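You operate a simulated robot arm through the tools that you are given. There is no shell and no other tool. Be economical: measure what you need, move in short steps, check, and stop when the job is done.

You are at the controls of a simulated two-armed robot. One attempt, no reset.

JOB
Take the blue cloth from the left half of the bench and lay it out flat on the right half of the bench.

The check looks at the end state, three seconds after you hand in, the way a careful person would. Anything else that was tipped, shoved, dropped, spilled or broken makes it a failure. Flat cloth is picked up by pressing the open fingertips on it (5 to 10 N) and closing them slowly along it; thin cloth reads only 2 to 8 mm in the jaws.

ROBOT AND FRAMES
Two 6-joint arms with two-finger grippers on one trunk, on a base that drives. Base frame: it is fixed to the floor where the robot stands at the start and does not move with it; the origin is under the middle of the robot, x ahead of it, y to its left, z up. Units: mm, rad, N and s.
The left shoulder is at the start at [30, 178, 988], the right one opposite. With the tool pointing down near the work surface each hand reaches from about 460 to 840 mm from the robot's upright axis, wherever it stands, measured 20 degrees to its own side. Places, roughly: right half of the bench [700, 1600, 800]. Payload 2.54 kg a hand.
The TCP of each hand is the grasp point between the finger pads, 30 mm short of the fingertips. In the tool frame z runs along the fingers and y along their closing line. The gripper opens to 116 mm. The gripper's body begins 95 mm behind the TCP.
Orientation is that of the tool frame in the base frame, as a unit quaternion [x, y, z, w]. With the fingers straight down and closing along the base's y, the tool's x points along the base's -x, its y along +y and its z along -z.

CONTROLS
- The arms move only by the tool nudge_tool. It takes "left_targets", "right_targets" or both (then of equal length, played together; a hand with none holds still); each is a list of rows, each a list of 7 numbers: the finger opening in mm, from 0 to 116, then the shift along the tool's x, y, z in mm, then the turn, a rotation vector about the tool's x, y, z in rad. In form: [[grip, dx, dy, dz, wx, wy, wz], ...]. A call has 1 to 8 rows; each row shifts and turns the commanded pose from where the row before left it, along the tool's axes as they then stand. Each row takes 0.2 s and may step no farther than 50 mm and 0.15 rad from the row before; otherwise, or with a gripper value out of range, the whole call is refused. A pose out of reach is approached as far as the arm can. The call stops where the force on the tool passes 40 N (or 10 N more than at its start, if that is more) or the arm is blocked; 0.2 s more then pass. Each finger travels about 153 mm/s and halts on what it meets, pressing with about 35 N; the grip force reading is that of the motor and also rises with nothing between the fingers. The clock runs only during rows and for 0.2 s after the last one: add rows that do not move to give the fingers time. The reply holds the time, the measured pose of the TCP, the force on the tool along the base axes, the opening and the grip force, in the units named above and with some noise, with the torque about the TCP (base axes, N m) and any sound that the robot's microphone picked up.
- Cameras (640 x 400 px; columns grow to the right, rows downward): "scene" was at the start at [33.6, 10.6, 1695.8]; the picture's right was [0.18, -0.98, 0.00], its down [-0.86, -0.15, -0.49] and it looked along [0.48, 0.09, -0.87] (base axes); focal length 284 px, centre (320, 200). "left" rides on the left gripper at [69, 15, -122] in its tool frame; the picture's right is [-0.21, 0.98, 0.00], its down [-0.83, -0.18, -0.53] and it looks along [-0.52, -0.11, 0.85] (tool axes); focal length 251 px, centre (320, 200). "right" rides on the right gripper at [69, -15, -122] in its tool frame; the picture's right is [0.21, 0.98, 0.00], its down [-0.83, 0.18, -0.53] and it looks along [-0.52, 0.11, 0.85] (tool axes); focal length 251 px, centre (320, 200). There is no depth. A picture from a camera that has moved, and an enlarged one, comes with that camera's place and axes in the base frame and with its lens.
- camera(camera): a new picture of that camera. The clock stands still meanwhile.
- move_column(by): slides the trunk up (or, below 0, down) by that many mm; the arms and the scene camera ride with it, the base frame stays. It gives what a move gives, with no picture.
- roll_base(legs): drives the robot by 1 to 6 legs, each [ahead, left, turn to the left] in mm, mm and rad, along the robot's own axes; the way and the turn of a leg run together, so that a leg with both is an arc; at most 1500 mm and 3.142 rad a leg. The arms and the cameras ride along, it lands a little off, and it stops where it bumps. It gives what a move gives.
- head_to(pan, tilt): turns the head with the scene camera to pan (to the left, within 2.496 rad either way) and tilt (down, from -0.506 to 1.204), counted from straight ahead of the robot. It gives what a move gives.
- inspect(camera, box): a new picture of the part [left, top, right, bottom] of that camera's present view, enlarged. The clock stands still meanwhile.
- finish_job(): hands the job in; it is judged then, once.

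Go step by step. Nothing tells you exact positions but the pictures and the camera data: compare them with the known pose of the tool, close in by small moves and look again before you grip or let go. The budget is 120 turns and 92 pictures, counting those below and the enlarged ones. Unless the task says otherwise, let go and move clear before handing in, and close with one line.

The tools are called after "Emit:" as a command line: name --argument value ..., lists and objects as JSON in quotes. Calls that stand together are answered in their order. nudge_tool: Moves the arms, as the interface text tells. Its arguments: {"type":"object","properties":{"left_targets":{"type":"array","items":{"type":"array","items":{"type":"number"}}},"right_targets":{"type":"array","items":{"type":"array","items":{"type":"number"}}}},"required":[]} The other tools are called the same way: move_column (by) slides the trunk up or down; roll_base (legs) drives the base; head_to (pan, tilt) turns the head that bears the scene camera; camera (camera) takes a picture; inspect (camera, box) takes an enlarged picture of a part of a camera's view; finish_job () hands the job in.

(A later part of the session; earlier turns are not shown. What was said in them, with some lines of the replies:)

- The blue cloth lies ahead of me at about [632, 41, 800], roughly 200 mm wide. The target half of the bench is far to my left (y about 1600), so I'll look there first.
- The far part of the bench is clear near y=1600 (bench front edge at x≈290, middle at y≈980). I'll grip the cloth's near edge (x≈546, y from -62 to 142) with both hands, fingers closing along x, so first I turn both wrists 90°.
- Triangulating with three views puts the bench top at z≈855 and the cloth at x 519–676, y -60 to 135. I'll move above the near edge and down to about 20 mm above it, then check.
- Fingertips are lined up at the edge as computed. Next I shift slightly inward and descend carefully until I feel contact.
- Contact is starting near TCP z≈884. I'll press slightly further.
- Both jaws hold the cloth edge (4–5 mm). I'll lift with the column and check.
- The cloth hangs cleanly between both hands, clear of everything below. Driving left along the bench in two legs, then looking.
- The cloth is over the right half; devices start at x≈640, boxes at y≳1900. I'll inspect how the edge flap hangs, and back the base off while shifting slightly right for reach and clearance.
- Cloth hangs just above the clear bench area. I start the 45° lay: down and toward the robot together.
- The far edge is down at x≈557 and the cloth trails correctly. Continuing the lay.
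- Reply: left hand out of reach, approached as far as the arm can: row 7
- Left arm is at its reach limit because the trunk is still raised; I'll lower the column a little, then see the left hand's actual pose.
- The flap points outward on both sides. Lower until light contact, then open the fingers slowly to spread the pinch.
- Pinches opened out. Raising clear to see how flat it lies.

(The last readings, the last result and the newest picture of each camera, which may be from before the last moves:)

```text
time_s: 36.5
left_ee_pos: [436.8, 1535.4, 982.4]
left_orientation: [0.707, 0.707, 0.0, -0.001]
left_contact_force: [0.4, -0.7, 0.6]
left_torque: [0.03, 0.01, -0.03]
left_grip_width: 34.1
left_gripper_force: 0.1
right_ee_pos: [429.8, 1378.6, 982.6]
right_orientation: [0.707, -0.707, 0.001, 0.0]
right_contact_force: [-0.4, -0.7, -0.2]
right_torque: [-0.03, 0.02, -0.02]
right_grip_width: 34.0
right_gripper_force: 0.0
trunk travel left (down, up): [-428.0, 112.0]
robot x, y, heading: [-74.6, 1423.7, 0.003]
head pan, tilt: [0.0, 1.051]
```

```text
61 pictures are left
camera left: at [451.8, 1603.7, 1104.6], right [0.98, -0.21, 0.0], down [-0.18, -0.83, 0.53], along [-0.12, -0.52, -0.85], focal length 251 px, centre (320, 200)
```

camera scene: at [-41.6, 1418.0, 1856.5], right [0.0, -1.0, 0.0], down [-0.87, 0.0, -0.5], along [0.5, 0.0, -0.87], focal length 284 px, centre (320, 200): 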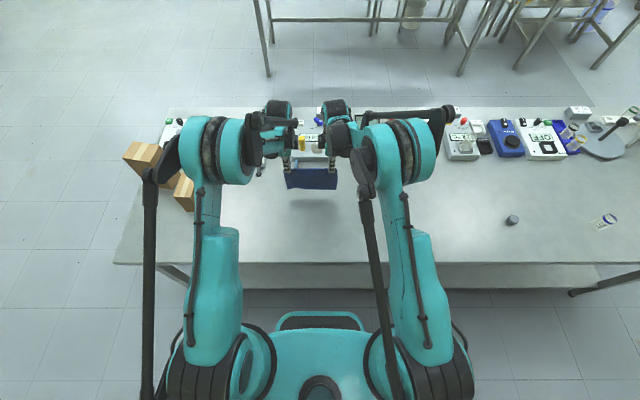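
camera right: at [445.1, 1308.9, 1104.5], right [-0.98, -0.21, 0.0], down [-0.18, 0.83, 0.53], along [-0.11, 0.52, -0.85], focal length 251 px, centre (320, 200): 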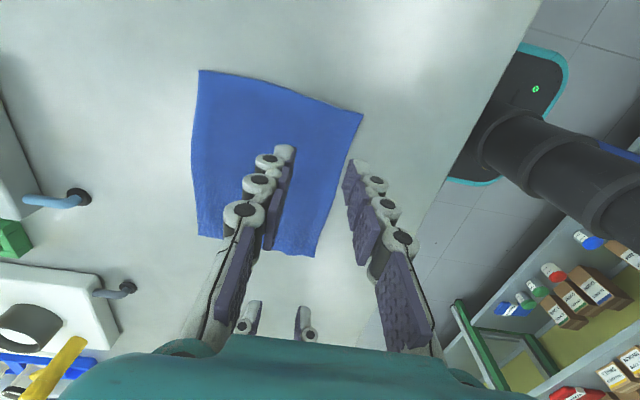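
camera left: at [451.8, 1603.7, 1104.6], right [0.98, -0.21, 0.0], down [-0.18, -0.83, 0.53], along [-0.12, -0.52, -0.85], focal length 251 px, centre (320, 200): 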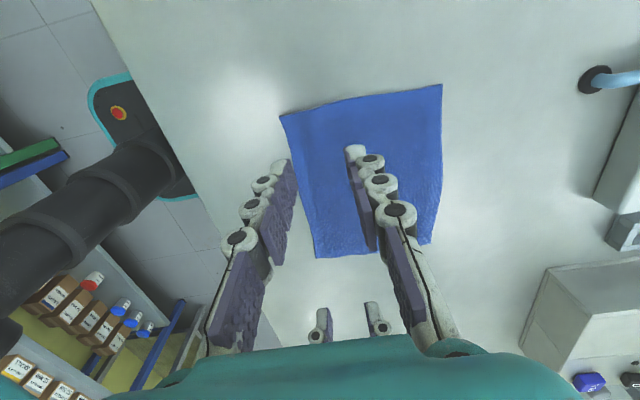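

The cloth looks flat and complete. I'll raise further, back off, and check from the scene camera.

Emit:
move_column --by 100

Emit:
roll_base --legs '[[-200, 0, 0]]'

Emit:
camera --camera "scene"

Emit:
inspect --camera "scene" --box '[240, 60, 400, 180]'

Emit:
camera --camera "left"

```text
time_s: 37.9
left_ee_pos: [436.3, 1535.3, 1081.0]
left_orientation: [0.707, 0.708, 0.0, -0.001]
left_contact_force: [-1.0, 0.6, 0.1]
left_torque: [0.01, 0.02, 0.03]
left_grip_width: 34.1
left_gripper_force: 0.1
right_ee_pos: [430.9, 1376.9, 1082.9]
right_orientation: [0.707, -0.707, -0.001, 0.0]
right_contact_force: [-0.6, -0.9, -0.5]
right_torque: [0.03, 0.02, -0.01]
right_grip_width: 33.8
right_gripper_force: 0.0
trunk travel left (down, up): [-528.0, 12.0]
robot x, y, heading: [-76.7, 1422.2, 0.002]
head pan, tilt: [0.0, 1.051]
```

```text
time_s: 39.5
left_ee_pos: [238.9, 1532.9, 1083.6]
left_orientation: [0.709, 0.705, 0.0, 0.0]
left_contact_force: [0.2, -0.2, -0.3]
left_torque: [-0.03, 0.04, 0.01]
left_grip_width: 34.1
left_gripper_force: 0.1
right_ee_pos: [231.2, 1375.7, 1082.6]
right_orientation: [-0.705, 0.709, 0.0, 0.0]
right_contact_force: [-1.2, 0.7, 0.2]
right_torque: [-0.02, -0.02, -0.02]
right_grip_width: 33.8
right_gripper_force: 0.0
trunk travel left (down, up): [-528.0, 12.0]
robot x, y, heading: [-279.3, 1420.7, -0.002]
head pan, tilt: [0.0, 1.051]
```

```text
60 pictures are left
camera scene: at [-239.6, 1418.4, 2024.3], right [-0.01, -1.0, 0.0], down [-0.87, 0.0, -0.5], along [0.5, 0.0, -0.87], focal length 284 px, centre (320, 200)
```

scene: 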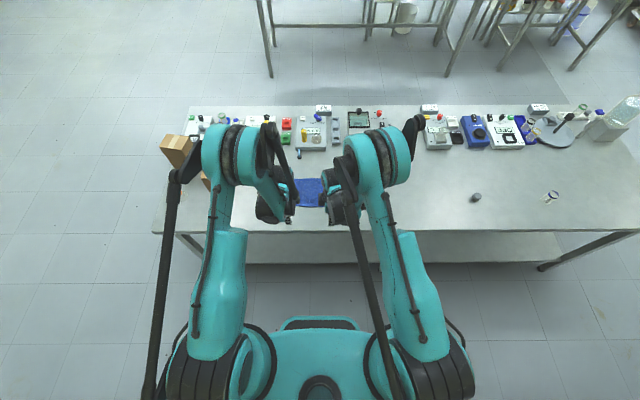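

```text
3.33 times, centred on (320, 120) of scene
camera zoom: at [-239.6, 1418.4, 2024.3], right [-0.01, -1.0, 0.0], down [-0.87, 0.0, -0.5], along [0.5, 0.0, -0.87], focal length 947 px, centre (320, 467)
```

zoom: 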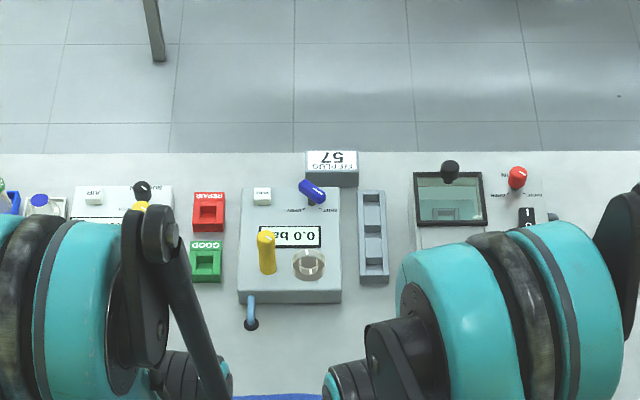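

```text
58 pictures are left
camera left: at [254.2, 1601.4, 1204.6], right [0.98, -0.22, 0.0], down [-0.18, -0.83, 0.53], along [-0.12, -0.52, -0.85], focal length 251 px, centre (320, 200)
```

left: 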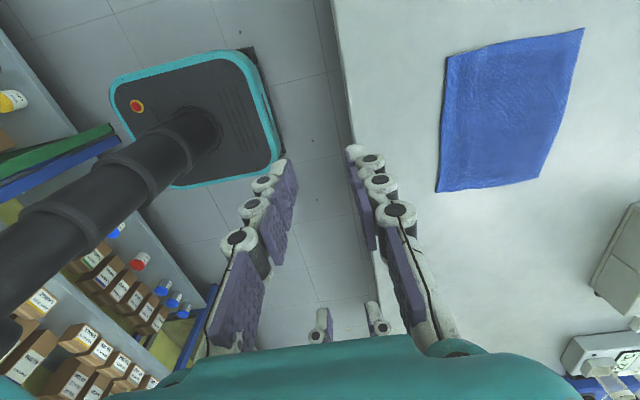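

Emit:
inspect --camera "left" --box '[410, 10, 620, 210]'

Emit:
inspect --camera "scene" --box '[260, 150, 370, 230]'

Emit:
inspect --camera "scene" --box '[420, 80, 640, 230]'

```text
2.00 times, centred on (515, 110) of left
camera zoom: at [254.2, 1601.4, 1204.6], right [0.98, -0.22, 0.0], down [-0.18, -0.83, 0.53], along [-0.12, -0.52, -0.85], focal length 503 px, centre (-70, 380)
```

zoom: 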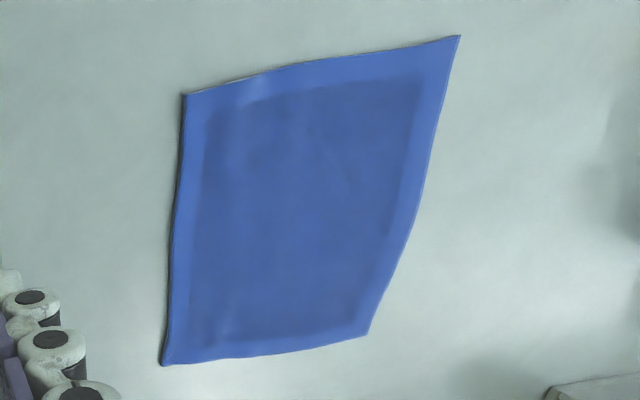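

```text
5.00 times, centred on (315, 190) of scene
camera zoom: at [-239.6, 1418.4, 2024.3], right [-0.01, -1.0, 0.0], down [-0.87, 0.0, -0.5], along [0.5, 0.0, -0.87], focal length 1420 px, centre (345, 250)
```

zoom: 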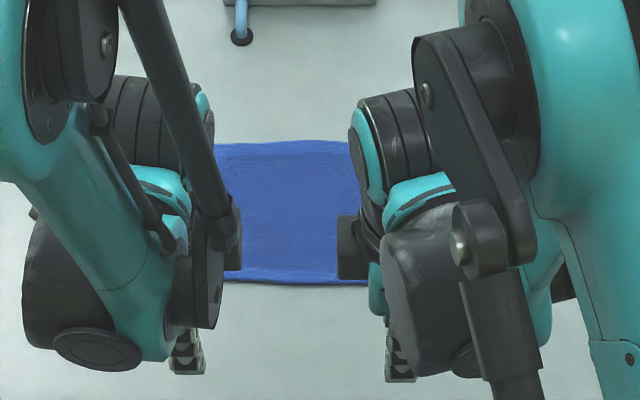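

```text
2.67 times, centred on (530, 155) of scene
camera zoom: at [-239.6, 1418.4, 2024.3], right [-0.01, -1.0, 0.0], down [-0.87, 0.0, -0.5], along [0.5, 0.0, -0.87], focal length 757 px, centre (-240, 320)
```

zoom: 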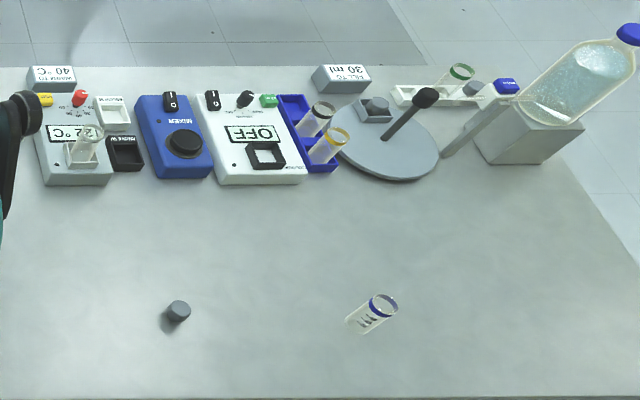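

The cloth lies flat and unfolded on the right half of the bench, nothing else has moved, and the hands are clear. Handing in.

Emit:
finish_job

```text
The job is handed in.
```

The blue cloth now lies flat on the right half of the bench, centred near y ≈ 1450; both hands let go and are clear, and nothing else looked disturbed in the final pictures.
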